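You operate a simulated robot arm through the tools that you are given. There is no shell and no other tool. Be economical: measure what you need, move in short steps, check, and stop when the job is done.

The job below is to be done with a simulated two-armed robot. You get a single attempt, and the scene is never put back.

## Task
Take the 12 mm shackle from the rear of the trailer bed and put it on the lower shelf of the lift bench. Put the grey cover in the black tray. Pick up the brush with one hand, pass it to the other hand and put it on the front of the trailer bed. Put one of the square end caps from the top of the grey parts trolley on the lower shelf of the lift bench. Take the white side lamp and put it on the black rubber disc on the front of the trailer bed. Take the purple socket wrench and leave it on the bottom shelf of the grey parts trolley. Open the socket flap. Any order will do. Set down upright: grey cover, square end cap, white side lamp.

It is judged by the outcome, as a careful person would: the job done as asked, and still so three seconds after it is handed in. It fails if anything else is knocked over, pushed out of place, dropped, spilled or broken. Lids that push on must go on centred and level and be pressed home; caps that screw on are set level and turned clockwise until they are tight.

## Robot
Two 7-joint arms with three-finger grippers on one trunk, on a base that drives. Base frame: it is fixed to the floor where the robot stands at the start and does not move with it; the origin is under the middle of the robot, x ahead of it, y to its left, z up; the surface under the hand at the start is at about z = 700. Units: mm, degrees, N and s.
The left shoulder is at the start at [70, 146, 1063], the right one opposite. With the tool pointing down near the work surface each hand reaches from about 280 to 680 mm from the robot's upright axis, wherever it stands, measured 20 degrees to its own side. Places, roughly: black tray (50x27x6 cm) [2200, -2600, 800]; bottom shelf of the grey parts trolley [4200, -2600, 200]; brush (4x4x19 cm) [6200, 0, 700]; front of the trailer bed [3200, -100, 700]; grey cover (7x7x9 cm) [6000, -700, 700]; lower shelf of the lift bench [1800, -2600, 300]; purple socket wrench [4000, -2750, 500]; rubber disc (8x8x3 cm) [3800, -200, 700]; shackle [750, -250, 750]; socket flap [-1800, -1000, 1000]; square end cap (6x6x7 cm) [4700, -2500, 900]; white side lamp (8x4x8 cm) [4400, -2400, 1000]. Payload 2.2 kg a hand.
The TCP of each hand is the grasp point between the finger pads, 28 mm short of the fingertips. In the tool frame z runs along the fingers and y along their closing line. Largest opening 102 mm; the body of the gripper starts 71 mm behind the TCP.
Orientation is that of the tool frame in the base frame, as a unit quaternion [x, y, z, w]. With the fingers straight down and closing along the base's y, the tool's x points along the base's -x, its y along +y and its z along -z.

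## Interface
- The arms move only by the tool send_rows. It takes "left_plan", "right_plan" or both (then of equal length, played together; a hand with none holds still); each is a list of rows, each a list of 7 numbers: the shift along the base's x, y, z in mm, then the turn, a rotation vector about the base's x, y, z in degrees, then the opening, from 0 (shut) to 1 (fully open). In form: [[dx, dy, dz, wx, wy, wz, hand], ...]. A call has 1 to 10 rows; each row shifts and turns the commanded pose from where the row before left it. Rows are played at 5 a second. More than 50 mm and 8.6 degrees between two rows, or a gripper value outside its range, and nothing of the call is played. Where a pose cannot be reached the arm comes as near as it can. A force on the tool above 40 N (or 10 N above the force at the start of the call, whichever is more), or a blocked arm, ends the call early, and 0.2 s more pass. Each finger halts on what it meets, pressing with about 31 N; the grip force reading is that of the motor and also rises with nothing between the fingers. The clock runs only during rows and for 0.2 s after the last one: add rows that do not move to give the fingers time. The reply holds the time, the measured pose of the TCP, the force on the tool along the base axes, the opening and the grip force, in the units named above and with some noise, with the torque about the TCP (base axes, N m) and any sound that the robot's microphone picked up.
- Cameras (640 x 400 px; columns grow to the right, rows downward): "scene" is now at [121.6, -28.2, 1269.4]; the picture's right is [-0.38, -0.92, 0.00], its down [-0.71, 0.29, -0.64] and it looks along [0.59, -0.24, -0.77] (base axes); focal length 274 px, centre (320, 200). "left" rides on the left gripper at [72, 38, -86] in its tool frame; the picture's right is [-0.46, 0.89, 0.00], its down [-0.60, -0.32, -0.73] and it looks along [-0.65, -0.34, 0.68] (tool axes); focal length 256 px, centre (320, 200). "right" rides on the right gripper at [69, 44, -86] in its tool frame; the picture's right is [-0.53, 0.85, 0.00], its down [-0.58, -0.36, -0.73] and it looks along [-0.62, -0.39, 0.68] (tool axes); focal length 256 px, centre (320, 200). There is no depth. A picture from a camera that has moved, and an enlarged one, comes with that camera's place and axes in the base frame and with its lens.
- snapshot(camera): a new picture of that camera. The clock stands still meanwhile.
- raise_lower(by): slides the trunk up (or, below 0, down) by that many mm; the arms and the scene camera ride with it, the base frame stays. It gives what a move gives, with no picture.
- roll_base(legs): drives the robot by 1 to 6 legs, each [ahead, left, turn to the left] in mm, mm and degrees, along the robot's own axes; the way and the turn of a leg run together, so that a leg with both is an arc; at most 1500 mm and 180 degrees a leg. The arms and the cameras ride along, it lands a little off, and it stops where it bumps. It gives what a move gives.
- pan_tilt(pan, tilt): turns the head with the scene camera to pan (to the left, within 86 degrees either way) and tilt (down, from -29 to 69), counted from straight ahead of the robot. It gives what a move gives.
- zoom(camera, box): a new picture of the part [left, top, right, bottom] of that camera's present view, enlarged. The clock stands still meanwhile.
- hand_in(): hands the job in; it is judged then, once.

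Go step by step. Nothing tells you exact positions but the pictures and the camera data: compare them with the known pose of the tool, close in by small moves and look again before you grip or let go. The budget is 207 turns and 202 pictures, counting those below and the enlarged ones. Unless the task says otherwise, let go and move clear before handing in.

The tools are called after "Request:" by a JSON object that holds its "method" and its "body". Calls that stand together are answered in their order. send_rows: Moves the arms, as the interface text tells. Its arguments: {"type":"object","properties":{"left_plan":{"type":"array"},"right_plan":{"type":"array"}},"required":[]} The other tools are called the same way: raise_lower (by) slides the trunk up or down; roll_base (legs) drives the base; pan_tilt (pan, tilt) turns the head that bears the scene camera; snapshot (camera) takes a picture; zoom (camera, box) takes an enlarged picture of a part of a camera's view; hand_in () hands the job in.

At the start:

```text
clock: 0.0
left_eef_pos: [412.3, 36.9, 975.5]
left_tcp_rot: [0.0, 1.0, 0.001, 0.0]
left_force: [-0.4, 0.7, -0.2]
left_wrist_torque: [0.02, 0.01, -0.04]
left_width: 101.7
left_grasp_force: 0.0
right_eef_pos: [336.9, -241.9, 949.4]
right_tcp_rot: [0.0, 1.0, -0.001, 0.0]
right_force: [0.0, -0.5, -0.5]
right_wrist_torque: [-0.03, 0.03, -0.03]
right_width: 102.1
right_grasp_force: 0.1
trunk travel left (down, up): [-600.0, 340.0]
robot x, y, heading: [-3.5, 0.5, -0.1]
head pan, tilt: [-22.4, 50.2]
```

scene: 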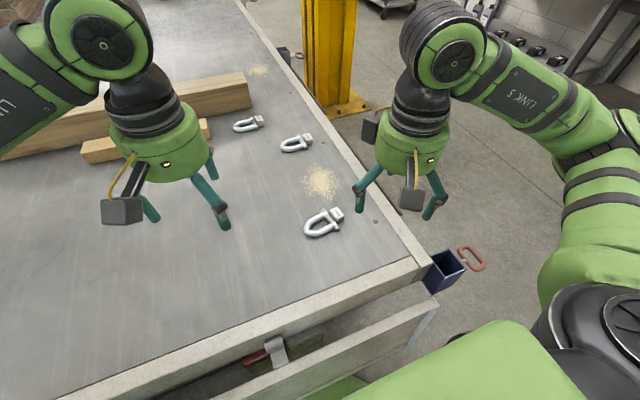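
right: 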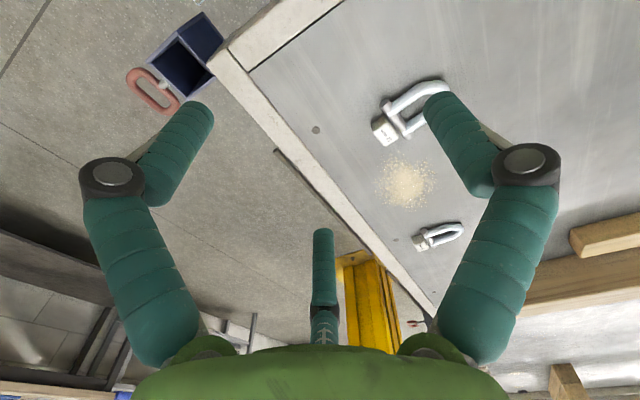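
left: 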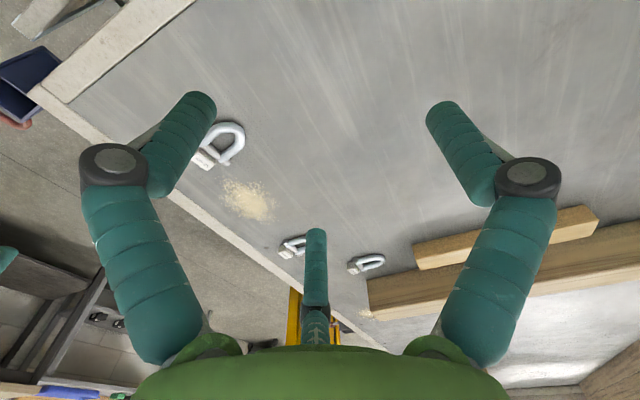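

I see three shackles on the trailer bed with tags; I need to read which is 12 mm. I zoom in on them.

Request:
{"method": "zoom", "body": {"camera": "scene", "box": [220, 100, 360, 250]}}

Request:
{"method": "zoom", "body": {"camera": "right", "box": [360, 70, 480, 260]}}

Request:
{"method": "zoom", "body": {"camera": "left", "box": [180, 110, 400, 290]}}

```text
2.67 times, centred on (290, 175) of scene
camera zoom: at [121.6, -28.2, 1269.4], right [-0.38, -0.92, 0.0], down [-0.71, 0.29, -0.64], along [0.59, -0.24, -0.77], focal length 731 px, centre (400, 267)
```

zoom: 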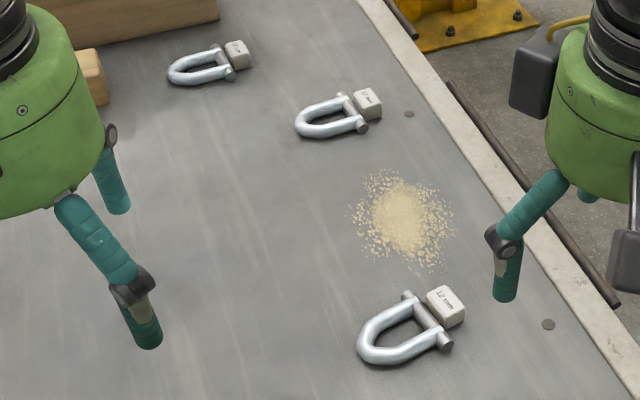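

```text
2.11 times, centred on (420, 165) of right
camera zoom: at [266.9, -195.8, 1035.2], right [0.53, 0.85, 0.0], down [0.58, -0.36, 0.73], along [0.62, -0.39, -0.68], focal length 539 px, centre (110, 274)
```

zoom: 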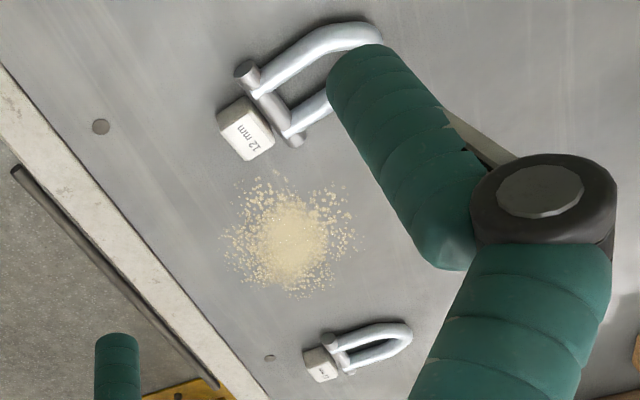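

```text
2.22 times, centred on (290, 200) of left
camera zoom: at [338.3, 74.5, 1061.4], right [0.46, 0.89, 0.0], down [0.6, -0.32, 0.73], along [0.65, -0.34, -0.68], focal length 569 px, centre (387, 200)
```

zoom: 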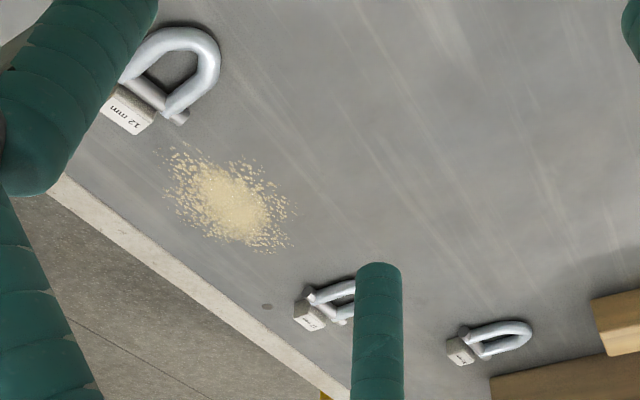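

The nearest reads 12 mm, but the rough place hints further on, so I read the other two labels.

Request:
{"method": "zoom", "body": {"camera": "scene", "box": [285, 125, 325, 150]}}

Request:
{"method": "zoom", "body": {"camera": "left", "box": [270, 225, 390, 285]}}

Request:
{"method": "zoom", "body": {"camera": "right", "box": [405, 215, 475, 260]}}

```text
16.00 times, centred on (305, 138) of scene
camera zoom: at [121.6, -28.2, 1269.4], right [-0.38, -0.92, 0.0], down [-0.71, 0.29, -0.64], along [0.59, -0.24, -0.77], focal length 4387 px, centre (560, 1200)
```

zoom: 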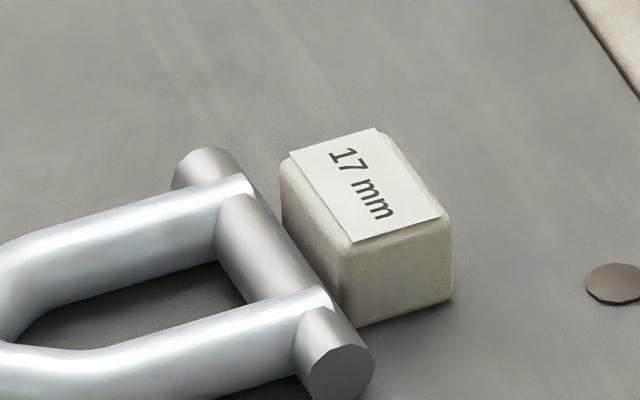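

```text
5.33 times, centred on (330, 255) of left
camera zoom: at [338.3, 74.5, 1061.4], right [0.46, 0.89, 0.0], down [0.6, -0.32, 0.73], along [0.65, -0.34, -0.68], focal length 1365 px, centre (267, -93)
```

zoom: 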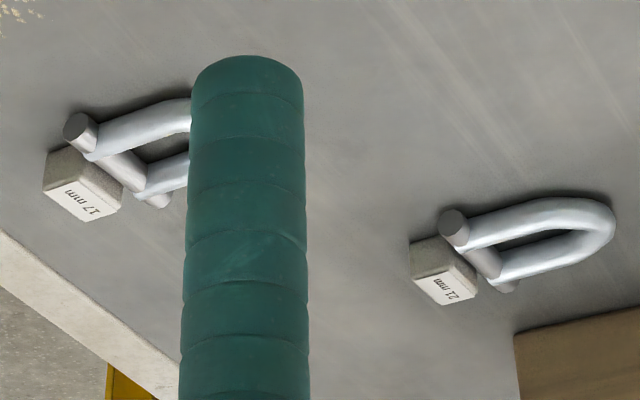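

```text
8.89 times, centred on (440, 238) of right
camera zoom: at [266.9, -195.8, 1035.2], right [0.53, 0.85, 0.0], down [0.58, -0.36, 0.73], along [0.62, -0.39, -0.68], focal length 2276 px, centre (-747, -133)
```

zoom: 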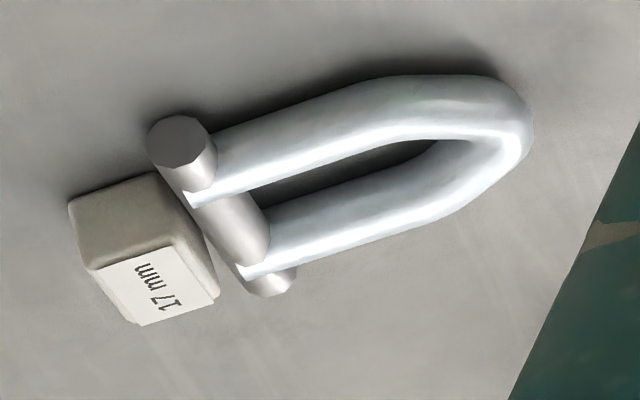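

The near shackle is the 12 mm one, centred near (480, -168), legs along y. I bring the right hand over it and turn it 90° so it closes along x.

Request:
{"method": "send_rows", "body": {"right_plan": [[15, 8, -5, 0, 0, 8.5, 0.9], [15, 8, -10, 0, 0, 8.5, 0.9], [15, 8, -10, 0, 0, 8.5, 0.9], [15, 8, -10, 0, 0, 8.5, 0.9], [15, 8, -10, 0, 0, 8.5, 0.9], [15, 8, -10, 0, 0, 8.5, 0.9], [15, 8, -10, 0, 0, 8.5, 0.9], [15, 8, -10, 0, 0, 8.5, 0.9], [15, 8, -10, 0, 0, 8.5, 0.9], [8, 2, -10, 0, 0, 8.5, 0.9]]}}

Request:
{"method": "snapshot", "body": {"camera": "right"}}

```text
clock: 2.2
left_eef_pos: [411.6, 38.7, 974.6]
left_tcp_rot: [0.0, 1.0, 0.0, 0.0]
left_force: [-0.2, 0.0, 0.2]
left_wrist_torque: [-0.02, 0.01, -0.02]
left_width: 101.9
left_grasp_force: 0.1
right_eef_pos: [421.1, -182.1, 875.2]
right_tcp_rot: [-0.493, 0.87, 0.001, 0.001]
right_force: [1.0, -0.4, 0.1]
right_wrist_torque: [0.01, 0.02, 0.0]
right_width: 91.8
right_grasp_force: 0.2
right hand out of reach, approached as far as the arm can: row 7, 8, 9, 10
trunk travel left (down, up): [-600.0, 340.0]
robot x, y, heading: [0.3, 1.0, -0.1]
head pan, tilt: [-22.4, 50.2]
```

```text
192 pictures are left
camera right: at [348.2, -218.8, 962.5], right [-0.45, 0.89, 0.0], down [0.61, 0.31, 0.73], along [0.65, 0.33, -0.68], focal length 256 px, centre (320, 200)
```

right: 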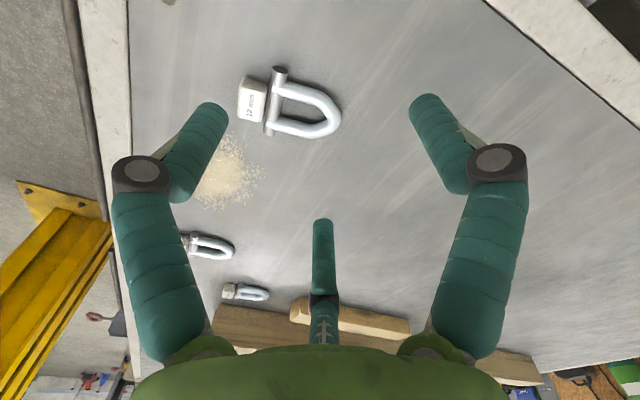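

The wrist hits its limit near +60°, so I turn the other way.

Request:
{"method": "send_rows", "body": {"right_plan": [[0, 0, 0, 0, 0, -8.5, 0.9], [0, 0, 0, 0, 0, -8.5, 0.9], [0, 0, 0, 0, 0, -8.5, 0.9], [0, 0, 0, 0, 0, -8.5, 0.9], [0, 0, 0, 0, 0, -8.5, 0.9], [0, 0, 0, 0, 0, -8.5, 0.9], [0, 0, 0, 0, 0, -8.5, 0.9], [0, 0, 0, 0, 0, -8.5, 0.9], [0, 0, 0, 0, 0, -8.5, 0.9], [0, 0, 0, 0, 0, -8.5, 0.9]]}}

Request:
{"method": "send_rows", "body": {"right_plan": [[0, 0, 0, 0, 0, -8.5, 0.9], [0, 0, 0, 0, 0, -8.5, 0.9], [0, 0, 0, 0, 0, -8.5, 0.9], [0, 0, 0, 0, 0, -8.5, 0.9], [0, 0, 0, 0, 0, -8.5, 0.9], [0, 0, 0, 0, 0, -8.5, 0.9], [0, 0, 0, 0, 0, -8.5, 0.9], [0, 0, 0, 0, 0, 0, 0.9]]}}

Request:
{"method": "snapshot", "body": {"camera": "right"}}

```text
clock: 4.4
left_eef_pos: [411.7, 36.8, 976.0]
left_tcp_rot: [0.0, 1.0, 0.0, -0.001]
left_force: [0.4, 0.2, 0.3]
left_wrist_torque: [-0.03, 0.01, -0.01]
left_width: 102.2
left_grasp_force: 0.1
right_eef_pos: [421.2, -181.2, 876.9]
right_tcp_rot: [0.225, 0.974, 0.0, 0.001]
right_force: [-0.3, 0.0, 1.1]
right_wrist_torque: [-0.01, 0.02, 0.0]
right_width: 91.8
right_grasp_force: 0.2
trunk travel left (down, up): [-600.0, 340.0]
robot x, y, heading: [-1.4, -0.6, -0.2]
head pan, tilt: [-22.4, 50.2]
```

```text
clock: 6.2
left_eef_pos: [412.1, 37.8, 974.8]
left_tcp_rot: [0.0, 1.0, 0.0, -0.001]
left_force: [-0.4, 0.1, 0.4]
left_wrist_torque: [-0.02, 0.02, -0.03]
left_width: 102.1
left_grasp_force: 0.2
right_eef_pos: [422.7, -181.7, 876.7]
right_tcp_rot: [0.679, 0.735, 0.0, -0.001]
right_force: [-0.3, 0.4, -0.2]
right_wrist_torque: [0.0, 0.0, 0.01]
right_width: 92.0
right_grasp_force: 0.0
trunk travel left (down, up): [-600.0, 340.0]
robot x, y, heading: [2.3, 3.2, 0.0]
head pan, tilt: [-22.4, 50.2]
```

```text
191 pictures are left
camera right: at [460.1, -107.9, 963.1], right [0.88, -0.47, 0.0], down [-0.32, -0.6, 0.73], along [-0.34, -0.65, -0.68], focal length 256 px, centre (320, 200)
```

right: 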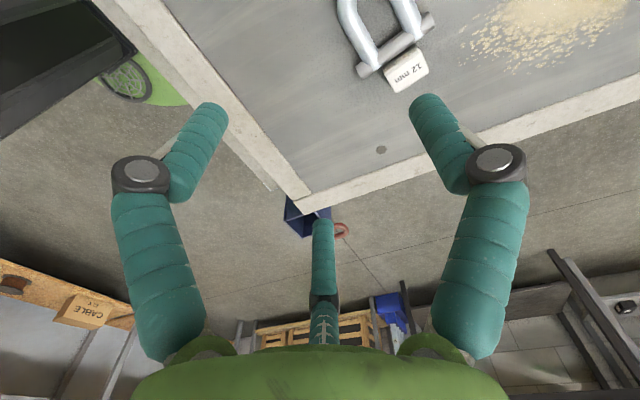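

Shackle axis is about 10° off; I align, go down and look again.

Request:
{"method": "send_rows", "body": {"right_plan": [[18, 6, -10, 0, 0, 5.5, 0.9], [18, 6, -20, 0, 0, 0, 0.9], [18, 5, -25, 0, 0, 0, 0.9], [0, 0, -25, 0, 0, 0, 0.9], [0, 0, 0, 0, 0, 0, 0.9]]}}

Request:
{"method": "snapshot", "body": {"camera": "right"}}

Request:
{"method": "snapshot", "body": {"camera": "scene"}}

```text
clock: 7.4
left_eef_pos: [411.4, 37.0, 974.4]
left_tcp_rot: [0.0, 1.0, 0.0, 0.0]
left_force: [-0.2, -0.7, -0.4]
left_wrist_torque: [0.04, -0.01, -0.02]
left_width: 102.2
left_grasp_force: 0.1
right_eef_pos: [476.9, -164.4, 792.9]
right_tcp_rot: [0.642, 0.767, 0.0, 0.001]
right_force: [0.3, 0.0, 0.1]
right_wrist_torque: [0.0, 0.04, -0.03]
right_width: 92.0
right_grasp_force: 0.0
trunk travel left (down, up): [-600.0, 340.0]
robot x, y, heading: [-0.4, -3.2, 0.0]
head pan, tilt: [-22.4, 50.2]
```

```text
190 pictures are left
camera right: at [507.7, -87.1, 880.3], right [0.93, -0.38, 0.0], down [-0.26, -0.63, 0.73], along [-0.28, -0.68, -0.68], focal length 256 px, centre (320, 200)
```

right: 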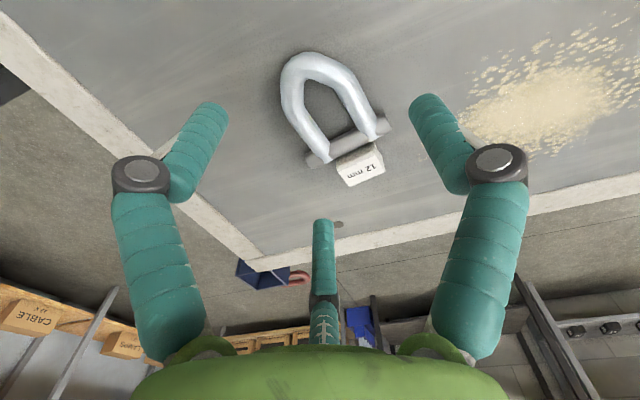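

```text
189 pictures are left
camera scene: at [121.5, -28.1, 1269.4], right [-0.38, -0.92, 0.0], down [-0.71, 0.29, -0.64], along [0.59, -0.24, -0.77], focal length 274 px, centre (320, 200)
```

scene: 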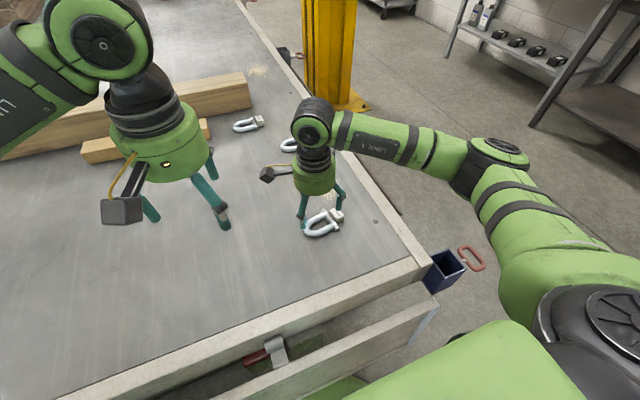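

Slightly refine and lower to grip.

Request:
{"method": "send_rows", "body": {"right_plan": [[5, -3, -15, 0, 0, -5, 0.9], [0, 0, -20, 0, 0, 0, 0.9], [0, 0, -20, 0, 0, 0, 0.9], [0, 0, -7, 0, 0, 0, 0.9], [0, 0, 0, 0, 0, 0, 0.6], [0, 0, 0, 0, 0, 0, 0.3], [0, 0, 0, 0, 0, 0, 0.1], [0, 0, 0, 0, 0, 0, 0.1], [0, 0, 0, 0, 0, 0, 0.1]]}}

Request:
{"method": "snapshot", "body": {"camera": "right"}}

```text
clock: 8.9
left_eef_pos: [410.0, 36.0, 975.8]
left_tcp_rot: [0.0, 1.0, 0.0, 0.001]
left_force: [0.6, 0.4, -0.3]
left_wrist_torque: [0.0, 0.03, 0.03]
left_width: 102.0
left_grasp_force: 0.1
right_eef_pos: [487.1, -168.9, 742.9]
right_tcp_rot: [0.676, 0.737, 0.005, 0.006]
right_force: [-5.1, -4.7, 22.6]
right_wrist_torque: [-0.49, 0.56, -0.08]
right_width: 12.9
right_grasp_force: 1.8
trunk travel left (down, up): [-600.0, 340.0]
robot x, y, heading: [0.5, -0.3, -0.1]
head pan, tilt: [-22.4, 50.2]
stopped in row 7 (right hand): the force on the tool passed its limit at 48 N (the readings are from after the stop); the commanded pose is now the measured one
```

```text
188 pictures are left
camera right: at [521.3, -95.2, 829.7], right [0.89, -0.46, 0.01], down [-0.33, -0.61, 0.73], along [-0.33, -0.65, -0.69], focal length 256 px, centre (320, 200)
```

right: 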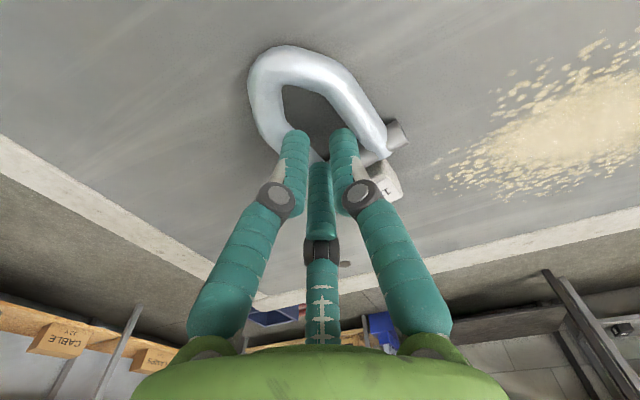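

The fingers slid up over the round legs and closed inside. I lift, open and look again.

Request:
{"method": "send_rows", "body": {"right_plan": [[0, 0, 15, 0, 0, 0, 0.13], [0, 0, 20, 0, 0, 0, 0.13], [-5, 4, 20, 0, 0, 0, 0.5], [0, 0, 0, 0, 0, 0, 0.9]]}}

Request:
{"method": "snapshot", "body": {"camera": "right"}}

Request:
{"method": "zoom", "body": {"camera": "scene", "box": [270, 160, 390, 260]}}

```text
clock: 9.9
left_eef_pos: [411.3, 37.9, 975.9]
left_tcp_rot: [0.0, 1.0, 0.001, 0.0]
left_force: [0.5, 0.1, 0.1]
left_wrist_torque: [-0.01, 0.02, 0.0]
left_width: 102.3
left_grasp_force: 0.0
right_eef_pos: [478.3, -164.8, 793.5]
right_tcp_rot: [0.676, 0.737, 0.003, 0.002]
right_force: [0.9, -0.7, 0.7]
right_wrist_torque: [-0.03, -0.02, 0.02]
right_width: 91.7
right_grasp_force: 0.0
trunk travel left (down, up): [-600.0, 340.0]
robot x, y, heading: [-1.4, -1.4, 0.1]
head pan, tilt: [-22.4, 50.2]
```

```text
187 pictures are left
camera right: at [515.6, -91.2, 880.5], right [0.89, -0.46, 0.01], down [-0.32, -0.61, 0.73], along [-0.33, -0.65, -0.69], focal length 256 px, centre (320, 200)
```

right: 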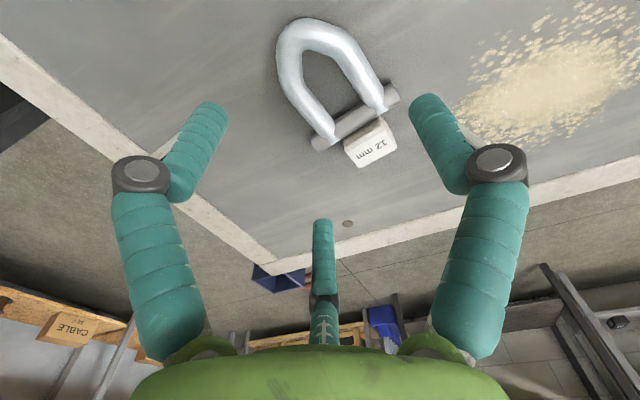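

```text
4.00 times, centred on (330, 210) of scene
camera zoom: at [121.6, -28.6, 1269.4], right [-0.38, -0.92, 0.0], down [-0.71, 0.29, -0.64], along [0.59, -0.24, -0.77], focal length 1097 px, centre (280, 160)
```

zoom: 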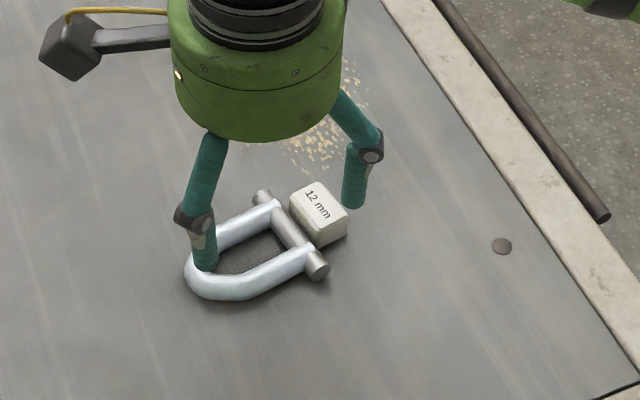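

Tag moves with the shackle (rigid). I'll grip along the flat pin ends instead, at about (494, -189), lower to the surface first and check.

Request:
{"method": "send_rows", "body": {"right_plan": [[8, -12, -10, 0, 0, 3, 0.95], [8, -12, -15, 0, 0, 0, 0.95], [0, 0, -15, 0, 0, 0, 0.95], [0, 0, -15, 0, 0, 0, 0.95], [0, 0, -8, 0, 0, 0, 0.95], [0, 0, 0, 0, 0, 0, 0.95]]}}

Request:
{"method": "snapshot", "body": {"camera": "right"}}

Request:
{"method": "zoom", "body": {"camera": "scene", "box": [270, 160, 390, 260]}}

```text
clock: 11.3
left_eef_pos: [411.3, 36.7, 974.9]
left_tcp_rot: [0.0, 1.0, 0.0, -0.001]
left_force: [0.5, 0.2, 0.4]
left_wrist_torque: [-0.02, -0.01, 0.05]
left_width: 101.9
left_grasp_force: 0.1
right_eef_pos: [495.4, -188.4, 730.6]
right_tcp_rot: [0.657, 0.754, 0.004, 0.002]
right_force: [-1.2, 0.0, 2.4]
right_wrist_torque: [0.15, 0.1, 0.06]
right_width: 98.9
right_grasp_force: 1.5
trunk travel left (down, up): [-600.0, 340.0]
robot x, y, heading: [-1.3, 0.3, -0.1]
head pan, tilt: [-22.4, 50.2]
```

```text
185 pictures are left
camera right: at [528.6, -112.8, 818.2], right [0.91, -0.41, 0.01], down [-0.29, -0.62, 0.73], along [-0.29, -0.67, -0.69], focal length 256 px, centre (320, 200)
```

right: 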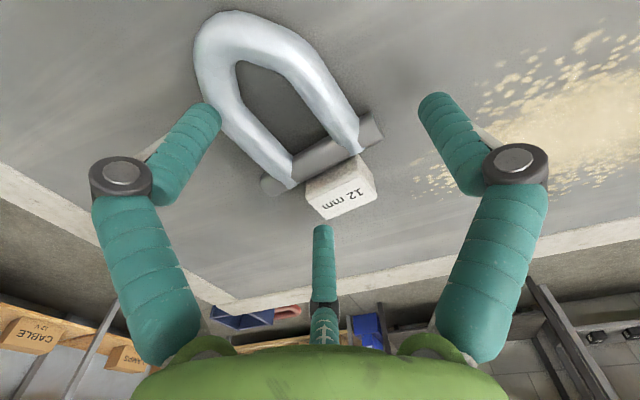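

```text
4.00 times, centred on (330, 210) of scene
camera zoom: at [121.1, -28.4, 1269.5], right [-0.38, -0.92, 0.0], down [-0.71, 0.29, -0.64], along [0.59, -0.24, -0.77], focal length 1097 px, centre (280, 160)
```

zoom: 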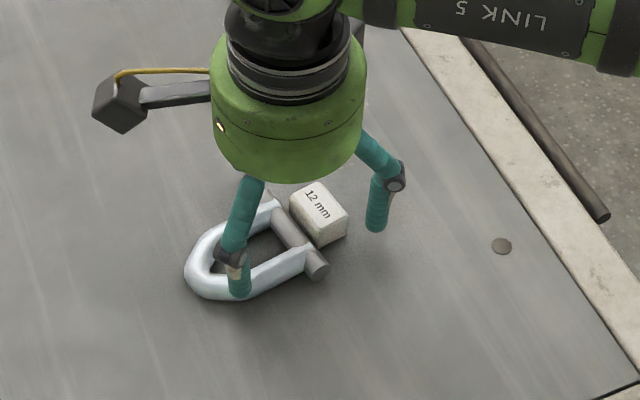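

The pictures show the hand really has three fingers at 120° (one along tool +y). I'll lift, rotate −24° so one finger faces the bow and two straddle the pin ends, centred at about (489, -164).

Request:
{"method": "send_rows", "body": {"right_plan": [[0, 0, 25, 0, 0, 0, 1], [0, 0, 25, 0, 0, -8.2, 1], [-3, 12, 0, 0, 0, -8.2, 1], [-3, 12, 0, 0, 0, -8.2, 1], [0, 0, 0, 0, 0, 0, 1]]}}

Request:
{"method": "snapshot", "body": {"camera": "right"}}

Request:
{"method": "zoom", "body": {"camera": "scene", "box": [270, 160, 390, 260]}}

```text
clock: 12.5
left_eef_pos: [411.5, 36.8, 974.7]
left_tcp_rot: [0.0, 1.0, -0.001, 0.0]
left_force: [0.5, -0.1, 0.3]
left_wrist_torque: [-0.02, 0.02, 0.0]
left_width: 101.7
left_grasp_force: 0.0
right_eef_pos: [490.8, -165.0, 780.8]
right_tcp_rot: [0.803, 0.596, 0.004, 0.005]
right_force: [0.1, -1.0, -0.3]
right_wrist_torque: [-0.02, 0.01, -0.03]
right_width: 101.9
right_grasp_force: 0.1
trunk travel left (down, up): [-600.0, 340.0]
robot x, y, heading: [2.0, 2.5, 0.1]
head pan, tilt: [-22.4, 50.2]
```

```text
183 pictures are left
camera right: at [551.0, -109.4, 867.8], right [0.66, -0.76, 0.01], down [-0.52, -0.44, 0.73], along [-0.55, -0.48, -0.69], focal length 256 px, centre (320, 200)
```

right: 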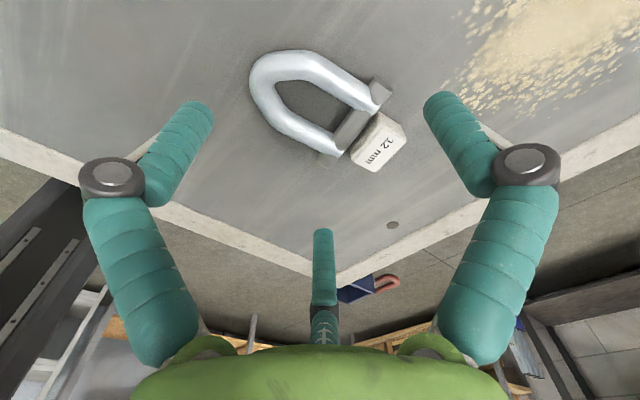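

```text
4.00 times, centred on (330, 210) of scene
camera zoom: at [121.5, -28.8, 1269.4], right [-0.38, -0.92, 0.0], down [-0.71, 0.29, -0.64], along [0.59, -0.24, -0.77], focal length 1097 px, centre (280, 160)
```

zoom: 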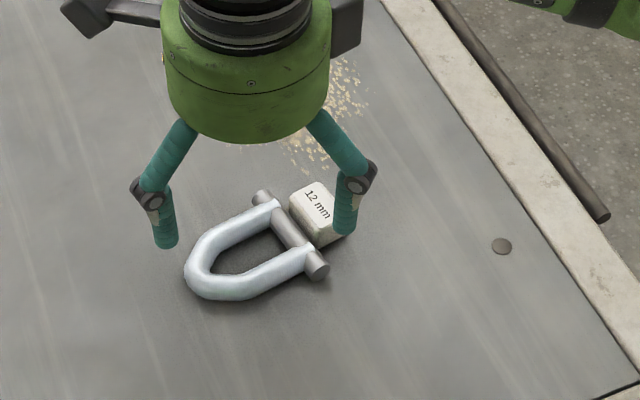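

Fingers line up with the shackle. Lower and look before closing.

Request:
{"method": "send_rows", "body": {"right_plan": [[-1, 0, -20, 0, 0, 0, 1], [0, 0, -20, 0, 0, 0, 1], [0, 0, -11, 0, 0, 0, 1], [0, 0, 0, 0, 0, 0, 1]]}}

Request:
{"method": "snapshot", "body": {"camera": "right"}}

```text
clock: 13.5
left_eef_pos: [412.3, 37.5, 974.3]
left_tcp_rot: [0.0, 1.0, -0.001, 0.0]
left_force: [0.8, 0.6, -0.8]
left_wrist_torque: [0.03, -0.01, 0.01]
left_width: 102.2
left_grasp_force: 0.1
right_eef_pos: [489.5, -164.0, 730.1]
right_tcp_rot: [0.802, 0.598, 0.002, 0.004]
right_force: [-0.1, 0.3, 0.0]
right_wrist_torque: [-0.01, -0.01, -0.02]
right_width: 102.1
right_grasp_force: 0.0
trunk travel left (down, up): [-600.0, 340.0]
robot x, y, heading: [-1.6, -2.6, 0.0]
head pan, tilt: [-22.4, 50.2]
```

```text
181 pictures are left
camera right: at [549.2, -108.4, 816.8], right [0.66, -0.75, 0.01], down [-0.52, -0.45, 0.73], along [-0.54, -0.48, -0.69], focal length 256 px, centre (320, 200)
```

right: 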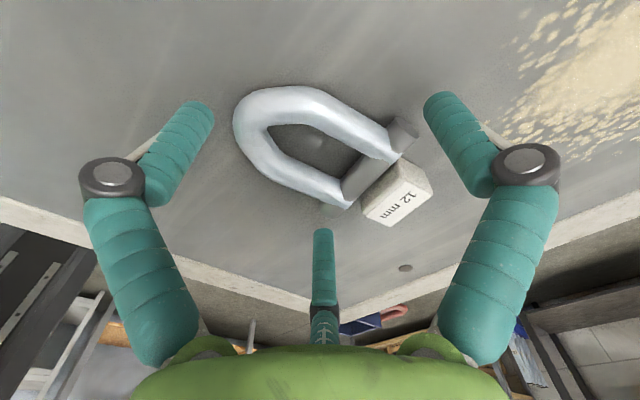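

The three fingers surround it; closing.

Request:
{"method": "send_rows", "body": {"right_plan": [[0, 0, -1, 0, 0, 0, 0.95], [0, 0, 0, 0, 0, 0, 0.85], [0, 0, 0, 0, 0, 0, 0.75], [0, 0, 0, 0, 0, 0, 0.65], [0, 0, 0, 0, 0, 0, 0.55], [0, 0, 0, 0, 0, 0, 0.55]]}}

Request:
{"method": "snapshot", "body": {"camera": "right"}}

```text
clock: 14.4
left_eef_pos: [408.5, 37.7, 976.7]
left_tcp_rot: [0.0, 1.0, -0.001, 0.001]
left_force: [0.3, 0.0, 0.4]
left_wrist_torque: [-0.01, -0.02, 0.02]
left_width: 101.9
left_grasp_force: 0.0
right_eef_pos: [492.4, -161.1, 742.1]
right_tcp_rot: [0.803, 0.596, 0.016, 0.008]
right_force: [-1.8, 0.3, 33.1]
right_wrist_torque: [-0.01, 0.21, 0.09]
right_width: 4.8
right_grasp_force: 31.0
trunk travel left (down, up): [-600.0, 340.0]
robot x, y, heading: [-0.0, -0.6, -0.0]
head pan, tilt: [-22.4, 50.2]
stopped in row 4 (right hand): the force on the tool passed its limit at 52 N (the readings are from after the stop); the commanded pose is now the measured one
```

```text
180 pictures are left
camera right: at [550.9, -105.8, 830.3], right [0.66, -0.75, 0.02], down [-0.54, -0.45, 0.71], along [-0.53, -0.48, -0.7], focal length 256 px, centre (320, 200)
```

right: 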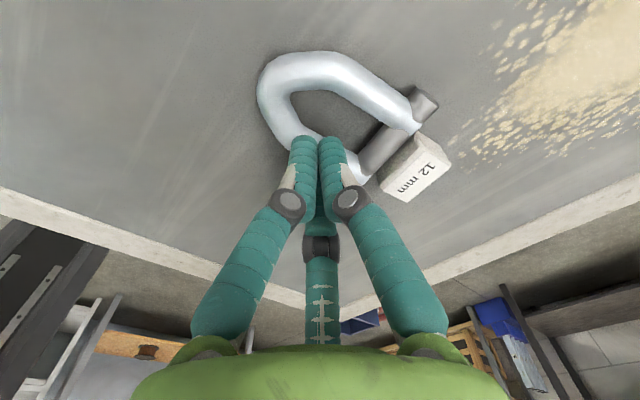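

Fingertips reach lower as they close, so they rode on the bed. I lift, open and re-measure; next I'll grip tag and pin with one finger inside the bow.

Request:
{"method": "send_rows", "body": {"right_plan": [[0, 0, 20, 0, 0, 0, 0.05], [0, 0, 25, 0, 0, 0, 0.6], [0, 0, 25, 0, 0, 0, 0.6], [0, 0, 0, 0, 0, 0, 0.6]]}}

Request:
{"method": "snapshot", "body": {"camera": "right"}}

Request:
{"method": "zoom", "body": {"camera": "scene", "box": [270, 160, 390, 260]}}

```text
clock: 15.4
left_eef_pos: [411.9, 36.5, 974.9]
left_tcp_rot: [0.001, 1.0, 0.0, 0.0]
left_force: [-0.5, 0.1, 0.1]
left_wrist_torque: [-0.01, -0.01, -0.01]
left_width: 102.1
left_grasp_force: 0.1
right_eef_pos: [491.1, -162.9, 803.7]
right_tcp_rot: [0.802, 0.597, 0.009, 0.005]
right_force: [0.1, 0.0, -0.2]
right_wrist_torque: [0.0, 0.0, -0.01]
right_width: 61.1
right_grasp_force: 0.1
trunk travel left (down, up): [-600.0, 340.0]
robot x, y, heading: [0.1, 1.3, 0.2]
head pan, tilt: [-22.4, 50.2]
```

```text
179 pictures are left
camera right: at [550.4, -109.2, 892.4], right [0.66, -0.75, 0.01], down [-0.53, -0.45, 0.72], along [-0.54, -0.48, -0.69], focal length 256 px, centre (320, 200)
```

right: 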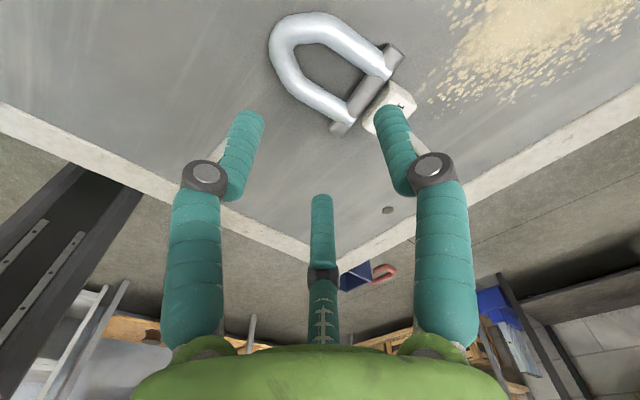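

```text
4.00 times, centred on (330, 210) of scene
camera zoom: at [121.3, -28.5, 1269.4], right [-0.38, -0.92, 0.0], down [-0.71, 0.29, -0.64], along [0.59, -0.24, -0.77], focal length 1097 px, centre (280, 160)
```

zoom: 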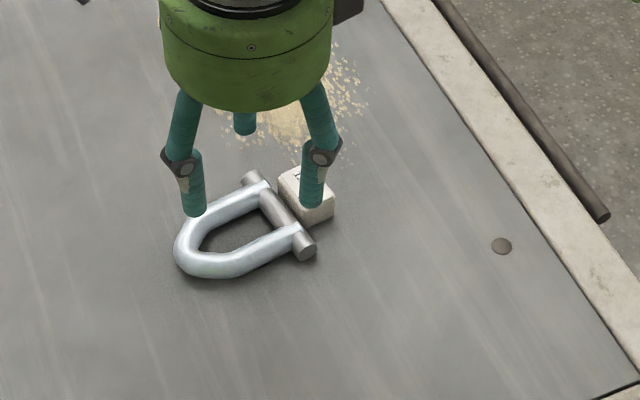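

Shackle pin centre ≈ (511, -186), axis 100°. I place the hand at (513, -200) with one finger above the bow's inside and look.

Request:
{"method": "send_rows", "body": {"right_plan": [[11, -18, 0, 0, 0, -1, 0.6], [11, -19, -10, 0, 0, 0, 0.6], [0, 0, -28, 0, 0, 0, 0.6], [0, 0, 0, 0, 0, 0, 0.6]]}}

Request:
{"method": "zoom", "body": {"camera": "right", "box": [220, 0, 460, 240]}}

Request:
{"method": "zoom", "body": {"camera": "scene", "box": [280, 160, 370, 240]}}

```text
clock: 16.4
left_eef_pos: [411.6, 36.9, 975.5]
left_tcp_rot: [0.0, 1.0, 0.0, 0.0]
left_force: [0.5, -0.3, 0.4]
left_wrist_torque: [0.01, -0.02, 0.0]
left_width: 101.7
left_grasp_force: 0.0
right_eef_pos: [514.1, -201.2, 767.5]
right_tcp_rot: [0.807, 0.59, 0.008, 0.006]
right_force: [0.5, -0.1, -0.1]
right_wrist_torque: [0.0, -0.04, -0.01]
right_width: 61.2
right_grasp_force: 0.1
trunk travel left (down, up): [-600.0, 340.0]
robot x, y, heading: [-2.8, 1.2, -0.1]
head pan, tilt: [-22.4, 50.2]
```

```text
1.67 times, centred on (340, 120) of right
camera zoom: at [574.2, -147.4, 854.9], right [0.64, -0.77, 0.01], down [-0.54, -0.44, 0.72], along [-0.55, -0.47, -0.69], focal length 427 px, centre (287, 333)
```

zoom: 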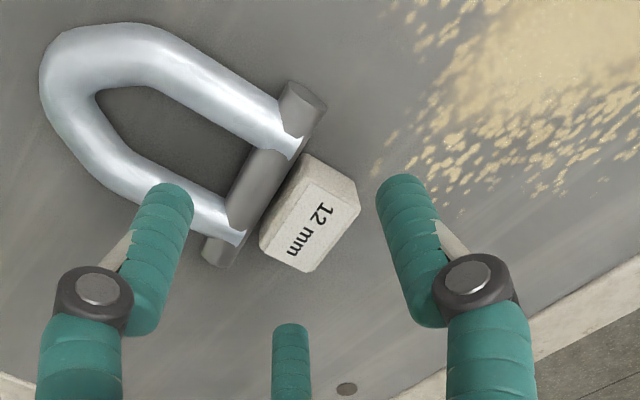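

```text
5.00 times, centred on (325, 200) of scene
camera zoom: at [121.1, -28.4, 1269.4], right [-0.38, -0.92, 0.0], down [-0.71, 0.29, -0.64], along [0.59, -0.24, -0.77], focal length 1371 px, centre (295, 200)
```

zoom: 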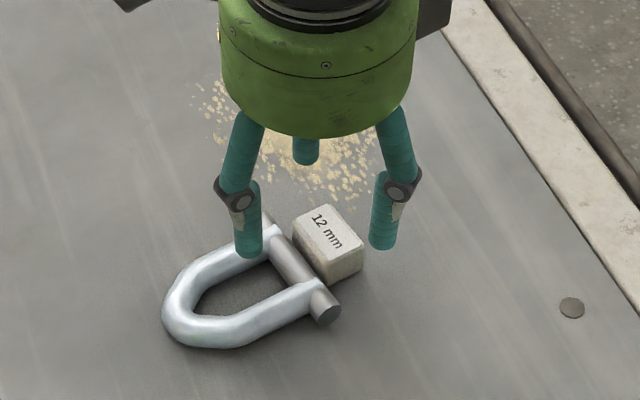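

Alignment looks right within a few mm; lower partway and check.

Request:
{"method": "send_rows", "body": {"right_plan": [[0, 0, -10, 0, 0, 0, 0.6], [0, 0, -8, 0, 0, 0, 0.6], [0, 0, 0, 0, 0, 0, 0.6]]}}

Request:
{"method": "zoom", "body": {"camera": "right", "box": [220, 0, 460, 240]}}

Request:
{"method": "zoom", "body": {"camera": "scene", "box": [280, 160, 370, 240]}}

```text
clock: 17.2
left_eef_pos: [411.8, 36.6, 974.8]
left_tcp_rot: [0.0, 1.0, 0.001, 0.0]
left_force: [0.5, 0.2, -0.9]
left_wrist_torque: [-0.01, 0.01, -0.02]
left_width: 102.2
left_grasp_force: 0.1
right_eef_pos: [513.7, -200.6, 748.4]
right_tcp_rot: [0.807, 0.59, 0.009, 0.005]
right_force: [-0.5, 0.1, 0.1]
right_wrist_torque: [0.02, -0.04, 0.03]
right_width: 61.1
right_grasp_force: 0.0
trunk travel left (down, up): [-600.0, 340.0]
robot x, y, heading: [4.8, -2.9, 0.1]
head pan, tilt: [-22.4, 50.2]
```

```text
1.67 times, centred on (340, 120) of right
camera zoom: at [574.2, -147.3, 835.9], right [0.64, -0.77, 0.01], down [-0.54, -0.44, 0.72], along [-0.55, -0.47, -0.69], focal length 427 px, centre (287, 333)
```

zoom: 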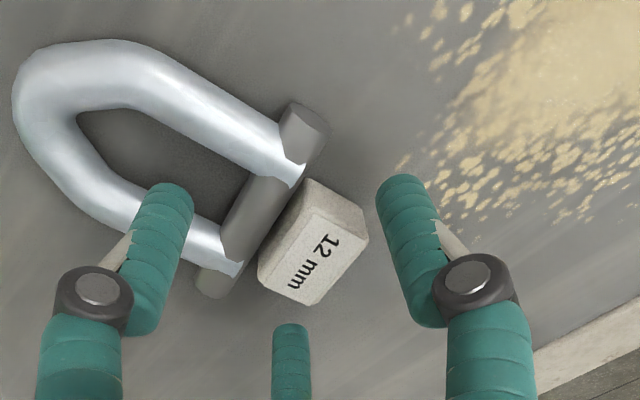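

```text
5.00 times, centred on (325, 200) of scene
camera zoom: at [121.3, -28.4, 1269.4], right [-0.38, -0.92, 0.0], down [-0.71, 0.29, -0.64], along [0.59, -0.24, -0.77], focal length 1371 px, centre (295, 200)
```

zoom: 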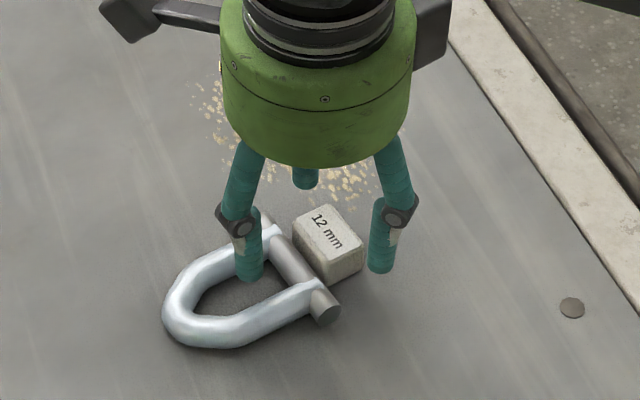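

Request:
{"method": "send_rows", "body": {"right_plan": [[1, 0, -7, 0, 0, 0, 0.6], [0, 0, -5, 0, 0, 0, 0.6], [0, 0, 0, 0, 0, 0, 0.6]]}}

Request:
{"method": "zoom", "body": {"camera": "right", "box": [220, 0, 460, 240]}}

Request:
{"method": "zoom", "body": {"camera": "scene", "box": [280, 160, 370, 240]}}

```text
clock: 18.0
left_eef_pos: [411.7, 36.5, 975.4]
left_tcp_rot: [0.0, 1.0, -0.001, -0.001]
left_force: [0.5, 0.0, 0.2]
left_wrist_torque: [-0.01, 0.01, 0.02]
left_width: 102.4
left_grasp_force: 0.2
right_eef_pos: [514.8, -200.2, 736.4]
right_tcp_rot: [0.807, 0.59, 0.008, 0.005]
right_force: [0.0, -0.6, 0.2]
right_wrist_torque: [-0.01, 0.0, -0.01]
right_width: 61.3
right_grasp_force: 0.1
trunk travel left (down, up): [-600.0, 340.0]
robot x, y, heading: [0.9, 3.0, 0.0]
head pan, tilt: [-22.4, 50.2]
```

```text
1.67 times, centred on (340, 120) of right
camera zoom: at [574.9, -146.4, 823.3], right [0.64, -0.77, 0.01], down [-0.54, -0.44, 0.72], along [-0.55, -0.47, -0.69], focal length 427 px, centre (287, 333)
```

zoom: 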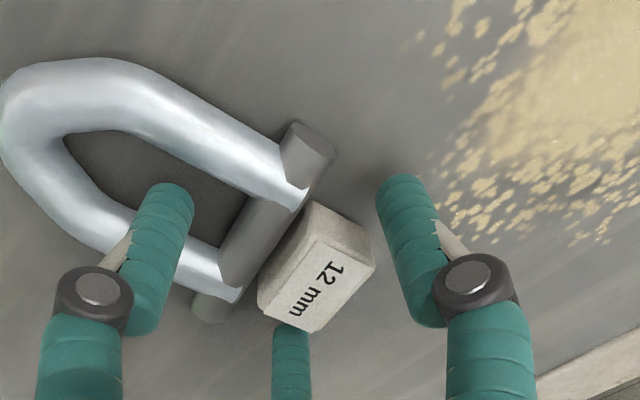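

```text
5.00 times, centred on (325, 200) of scene
camera zoom: at [121.3, -28.5, 1269.4], right [-0.38, -0.92, 0.0], down [-0.71, 0.29, -0.64], along [0.59, -0.24, -0.77], focal length 1371 px, centre (295, 200)
```

zoom: 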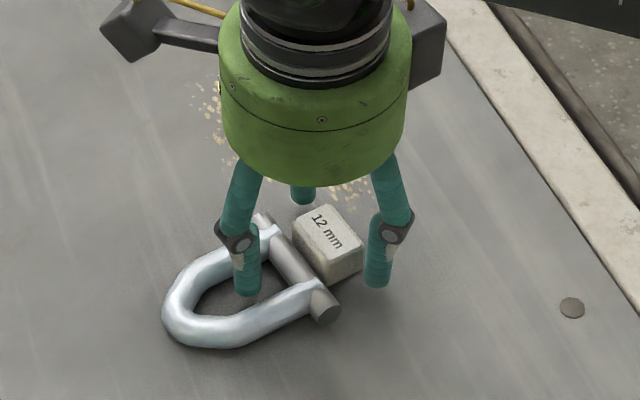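

The finger is inside the bow with no contact. Close gently here, 2 mm lower.

Request:
{"method": "send_rows", "body": {"right_plan": [[1, 0, -2, 0, 0, 0, 0.6], [0, 0, 0, 0, 0, 0, 0.5], [0, 0, 0, 0, 0, 0, 0.4], [0, 0, 0, 0, 0, 0, 0.3], [0, 0, 0, 0, 0, 0, 0.3]]}}

Request:
{"method": "zoom", "body": {"camera": "right", "box": [220, 0, 460, 240]}}

Request:
{"method": "zoom", "body": {"camera": "scene", "box": [280, 160, 370, 240]}}

```text
clock: 19.2
left_eef_pos: [411.4, 36.1, 975.5]
left_tcp_rot: [0.001, 1.0, 0.0, 0.0]
left_force: [-0.4, -0.1, 0.1]
left_wrist_torque: [0.04, -0.02, -0.03]
left_width: 102.2
left_grasp_force: 0.0
right_eef_pos: [516.0, -200.5, 734.8]
right_tcp_rot: [0.808, 0.59, 0.009, 0.006]
right_force: [0.0, -2.1, 2.3]
right_wrist_torque: [0.0, 0.06, 0.0]
right_width: 40.5
right_grasp_force: 31.2
trunk travel left (down, up): [-600.0, 340.0]
robot x, y, heading: [4.1, -2.1, -0.1]
head pan, tilt: [-22.4, 50.2]
```

```text
1.67 times, centred on (340, 120) of right
camera zoom: at [576.0, -146.5, 822.1], right [0.64, -0.77, 0.01], down [-0.54, -0.44, 0.72], along [-0.55, -0.47, -0.69], focal length 427 px, centre (287, 333)
```

zoom: 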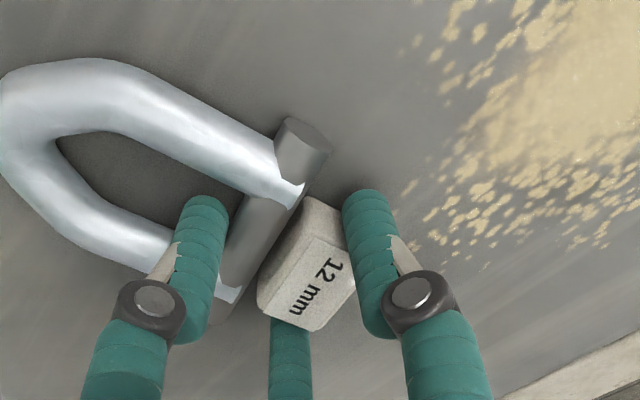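

```text
5.00 times, centred on (325, 200) of scene
camera zoom: at [121.1, -28.6, 1269.4], right [-0.38, -0.92, 0.0], down [-0.71, 0.29, -0.64], along [0.59, -0.24, -0.77], focal length 1371 px, centre (295, 200)
```

zoom: 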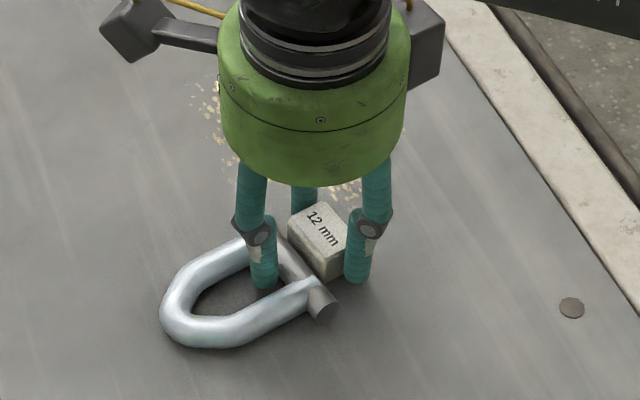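

Gripped at 40 mm with 31 N as planned. Lift and check.

Request:
{"method": "send_rows", "body": {"right_plan": [[0, 0, 10, 0, 0, 0, 0.25], [0, 0, 15, 0, 0, 0, 0.25], [0, 0, 25, 0, 0, 0, 0.25], [0, 0, 40, 0, 0, 0, 0.25], [0, 0, 40, 0, 0, 0, 0.25], [0, 0, 0, 0, 0, 0, 0.25]]}}

Request:
{"method": "snapshot", "body": {"camera": "right"}}

Request:
{"method": "snapshot", "body": {"camera": "scene"}}

```text
clock: 20.6
left_eef_pos: [412.4, 37.5, 975.3]
left_tcp_rot: [0.001, 1.0, 0.0, 0.0]
left_force: [-0.1, 0.6, 0.3]
left_wrist_torque: [0.0, -0.04, -0.03]
left_width: 102.1
left_grasp_force: 0.0
right_eef_pos: [515.0, -201.5, 863.2]
right_tcp_rot: [0.808, 0.59, 0.007, 0.005]
right_force: [0.9, -0.4, -3.5]
right_wrist_torque: [-0.06, -0.01, 0.05]
right_width: 40.1
right_grasp_force: 31.2
trunk travel left (down, up): [-600.0, 340.0]
robot x, y, heading: [1.7, -2.2, 0.3]
head pan, tilt: [-22.4, 50.2]
```

```text
169 pictures are left
camera right: at [575.2, -147.1, 951.5], right [0.64, -0.77, 0.01], down [-0.54, -0.44, 0.72], along [-0.55, -0.47, -0.69], focal length 256 px, centre (320, 200)
```

right: 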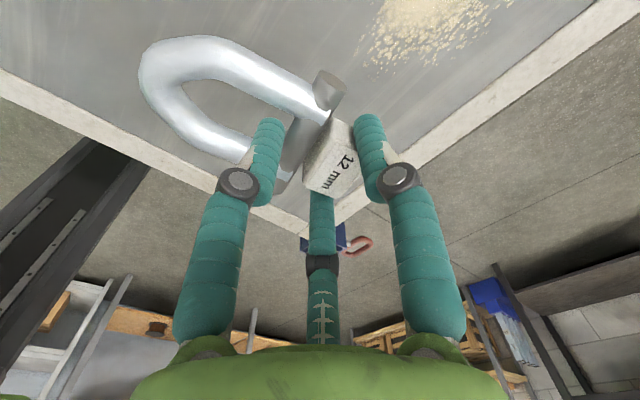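

```text
168 pictures are left
camera scene: at [122.0, -28.8, 1269.3], right [-0.38, -0.92, 0.0], down [-0.71, 0.29, -0.64], along [0.59, -0.24, -0.77], focal length 274 px, centre (320, 200)
```

scene: 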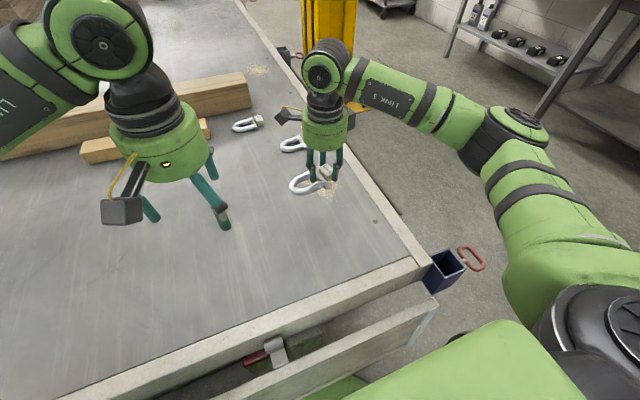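

Shackle secured. I draw the hand in and look around to the right before driving.

Request:
{"method": "send_rows", "body": {"right_plan": [[-30, -5, 25, 0, 0, 0, 0.25], [-30, -5, 25, 0, 0, 0, 0.25], [-30, -5, 25, 0, 0, 0, 0.25], [-30, -5, 25, 0, 0, 0, 0.25], [-30, -5, 20, 0, 0, 0, 0.25]]}}

Request:
{"method": "pan_tilt", "body": {"pan": -80, "tilt": 18}}

Request:
{"method": "snapshot", "body": {"camera": "scene"}}

Request:
{"method": "pan_tilt", "body": {"pan": -30, "tilt": 15}}

Request:
{"method": "snapshot", "body": {"camera": "scene"}}

```text
clock: 21.8
left_eef_pos: [410.8, 37.4, 975.4]
left_tcp_rot: [0.0, 1.0, 0.0, 0.001]
left_force: [0.7, -1.1, 0.1]
left_wrist_torque: [0.0, -0.04, -0.03]
left_width: 102.3
left_grasp_force: 0.0
right_eef_pos: [364.0, -224.1, 985.5]
right_tcp_rot: [0.808, 0.589, 0.01, 0.007]
right_force: [-0.2, 0.7, -1.4]
right_wrist_torque: [-0.06, -0.03, 0.0]
right_width: 40.1
right_grasp_force: 31.5
trunk travel left (down, up): [-600.0, 340.0]
robot x, y, heading: [-0.2, 0.9, -0.1]
head pan, tilt: [-22.4, 50.2]
```

```text
clock: 23.0
left_eef_pos: [412.3, 36.4, 974.9]
left_tcp_rot: [0.0, 1.0, -0.001, 0.0]
left_force: [0.0, -0.7, 0.1]
left_wrist_torque: [0.01, 0.02, -0.05]
left_width: 101.9
left_grasp_force: 0.1
right_eef_pos: [365.9, -225.0, 985.0]
right_tcp_rot: [0.808, 0.59, 0.009, 0.005]
right_force: [0.2, -0.3, -2.1]
right_wrist_torque: [-0.1, -0.05, -0.01]
right_width: 40.0
right_grasp_force: 30.9
trunk travel left (down, up): [-600.0, 340.0]
robot x, y, heading: [-1.1, 0.1, -0.0]
head pan, tilt: [-80.0, 18.0]
```

```text
167 pictures are left
camera scene: at [66.9, -91.2, 1318.5], right [-0.98, -0.17, 0.0], down [-0.05, 0.3, -0.95], along [0.17, -0.94, -0.31], focal length 274 px, centre (320, 200)
```

scene: 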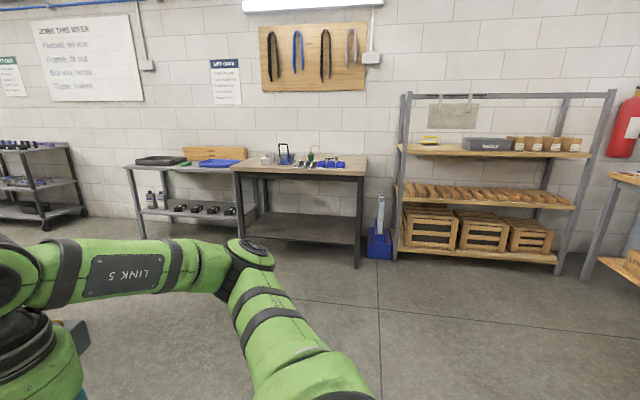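

```text
clock: 24.2
left_eef_pos: [412.3, 37.6, 975.3]
left_tcp_rot: [-0.001, 1.0, 0.0, 0.0]
left_force: [0.1, -0.4, 0.2]
left_wrist_torque: [0.0, 0.02, 0.02]
left_width: 102.0
left_grasp_force: 0.0
right_eef_pos: [364.9, -223.9, 985.4]
right_tcp_rot: [0.808, 0.589, 0.007, 0.006]
right_force: [0.9, -0.1, -2.4]
right_wrist_torque: [-0.06, -0.03, 0.02]
right_width: 39.8
right_grasp_force: 30.9
trunk travel left (down, up): [-600.0, 340.0]
robot x, y, heading: [-0.7, 2.1, -0.1]
head pan, tilt: [-30.0, 15.0]
```

```text
166 pictures are left
camera scene: at [131.4, -46.2, 1323.4], right [-0.5, -0.87, 0.0], down [-0.22, 0.13, -0.97], along [0.84, -0.48, -0.26], focal length 274 px, centre (320, 200)
```

scene: 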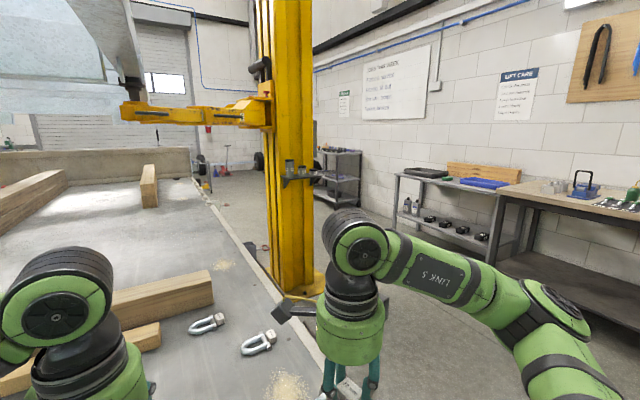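

The lift bench (grey, under the "LIFT CARE" sign, x≈1300–2650) holds the black tray on top and small boxes on its lower shelf. I back off, turn right and drive into the aisle.

Request:
{"method": "roll_base", "body": {"legs": [[-250, 0, 0], [0, 0, -90], [1450, 0, 0], [0, 900, 0]]}}

Request:
{"method": "pan_tilt", "body": {"pan": 25, "tilt": 25}}

Request:
{"method": "snapshot", "body": {"camera": "scene"}}

```text
clock: 41.0
left_eef_pos: [652.8, -1883.9, 975.8]
left_tcp_rot: [0.713, 0.701, 0.0, 0.0]
left_force: [0.2, -0.9, -1.1]
left_wrist_torque: [-0.01, 0.01, -0.02]
left_width: 102.2
left_grasp_force: 0.1
right_eef_pos: [391.3, -1832.1, 986.0]
right_tcp_rot: [0.987, -0.161, 0.002, 0.01]
right_force: [0.3, -0.3, -1.9]
right_wrist_torque: [-0.02, 0.09, 0.0]
right_width: 40.4
right_grasp_force: 31.4
trunk travel left (down, up): [-600.0, 340.0]
robot x, y, heading: [623.5, -1470.8, -91.1]
head pan, tilt: [-30.0, 15.0]
```

```text
clock: 42.2
left_eef_pos: [652.2, -1882.9, 975.3]
left_tcp_rot: [0.713, 0.701, 0.0, 0.0]
left_force: [-0.3, -0.1, -0.6]
left_wrist_torque: [-0.02, 0.0, 0.02]
left_width: 101.9
left_grasp_force: 0.0
right_eef_pos: [393.8, -1831.9, 984.6]
right_tcp_rot: [0.987, -0.162, 0.002, 0.01]
right_force: [0.7, -1.0, -1.3]
right_wrist_torque: [-0.02, 0.06, -0.01]
right_width: 40.2
right_grasp_force: 31.4
trunk travel left (down, up): [-600.0, 340.0]
robot x, y, heading: [622.1, -1470.1, -91.1]
head pan, tilt: [25.0, 25.0]
```

```text
165 pictures are left
camera scene: at [659.4, -1603.9, 1307.2], right [-0.91, -0.41, 0.0], down [-0.17, 0.39, -0.91], along [0.37, -0.83, -0.42], focal length 274 px, centre (320, 200)
```

scene: 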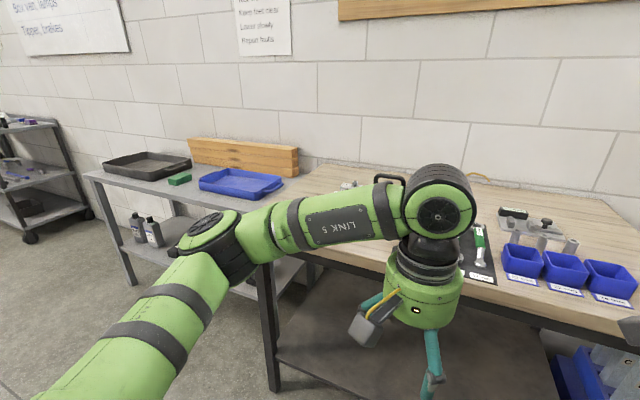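

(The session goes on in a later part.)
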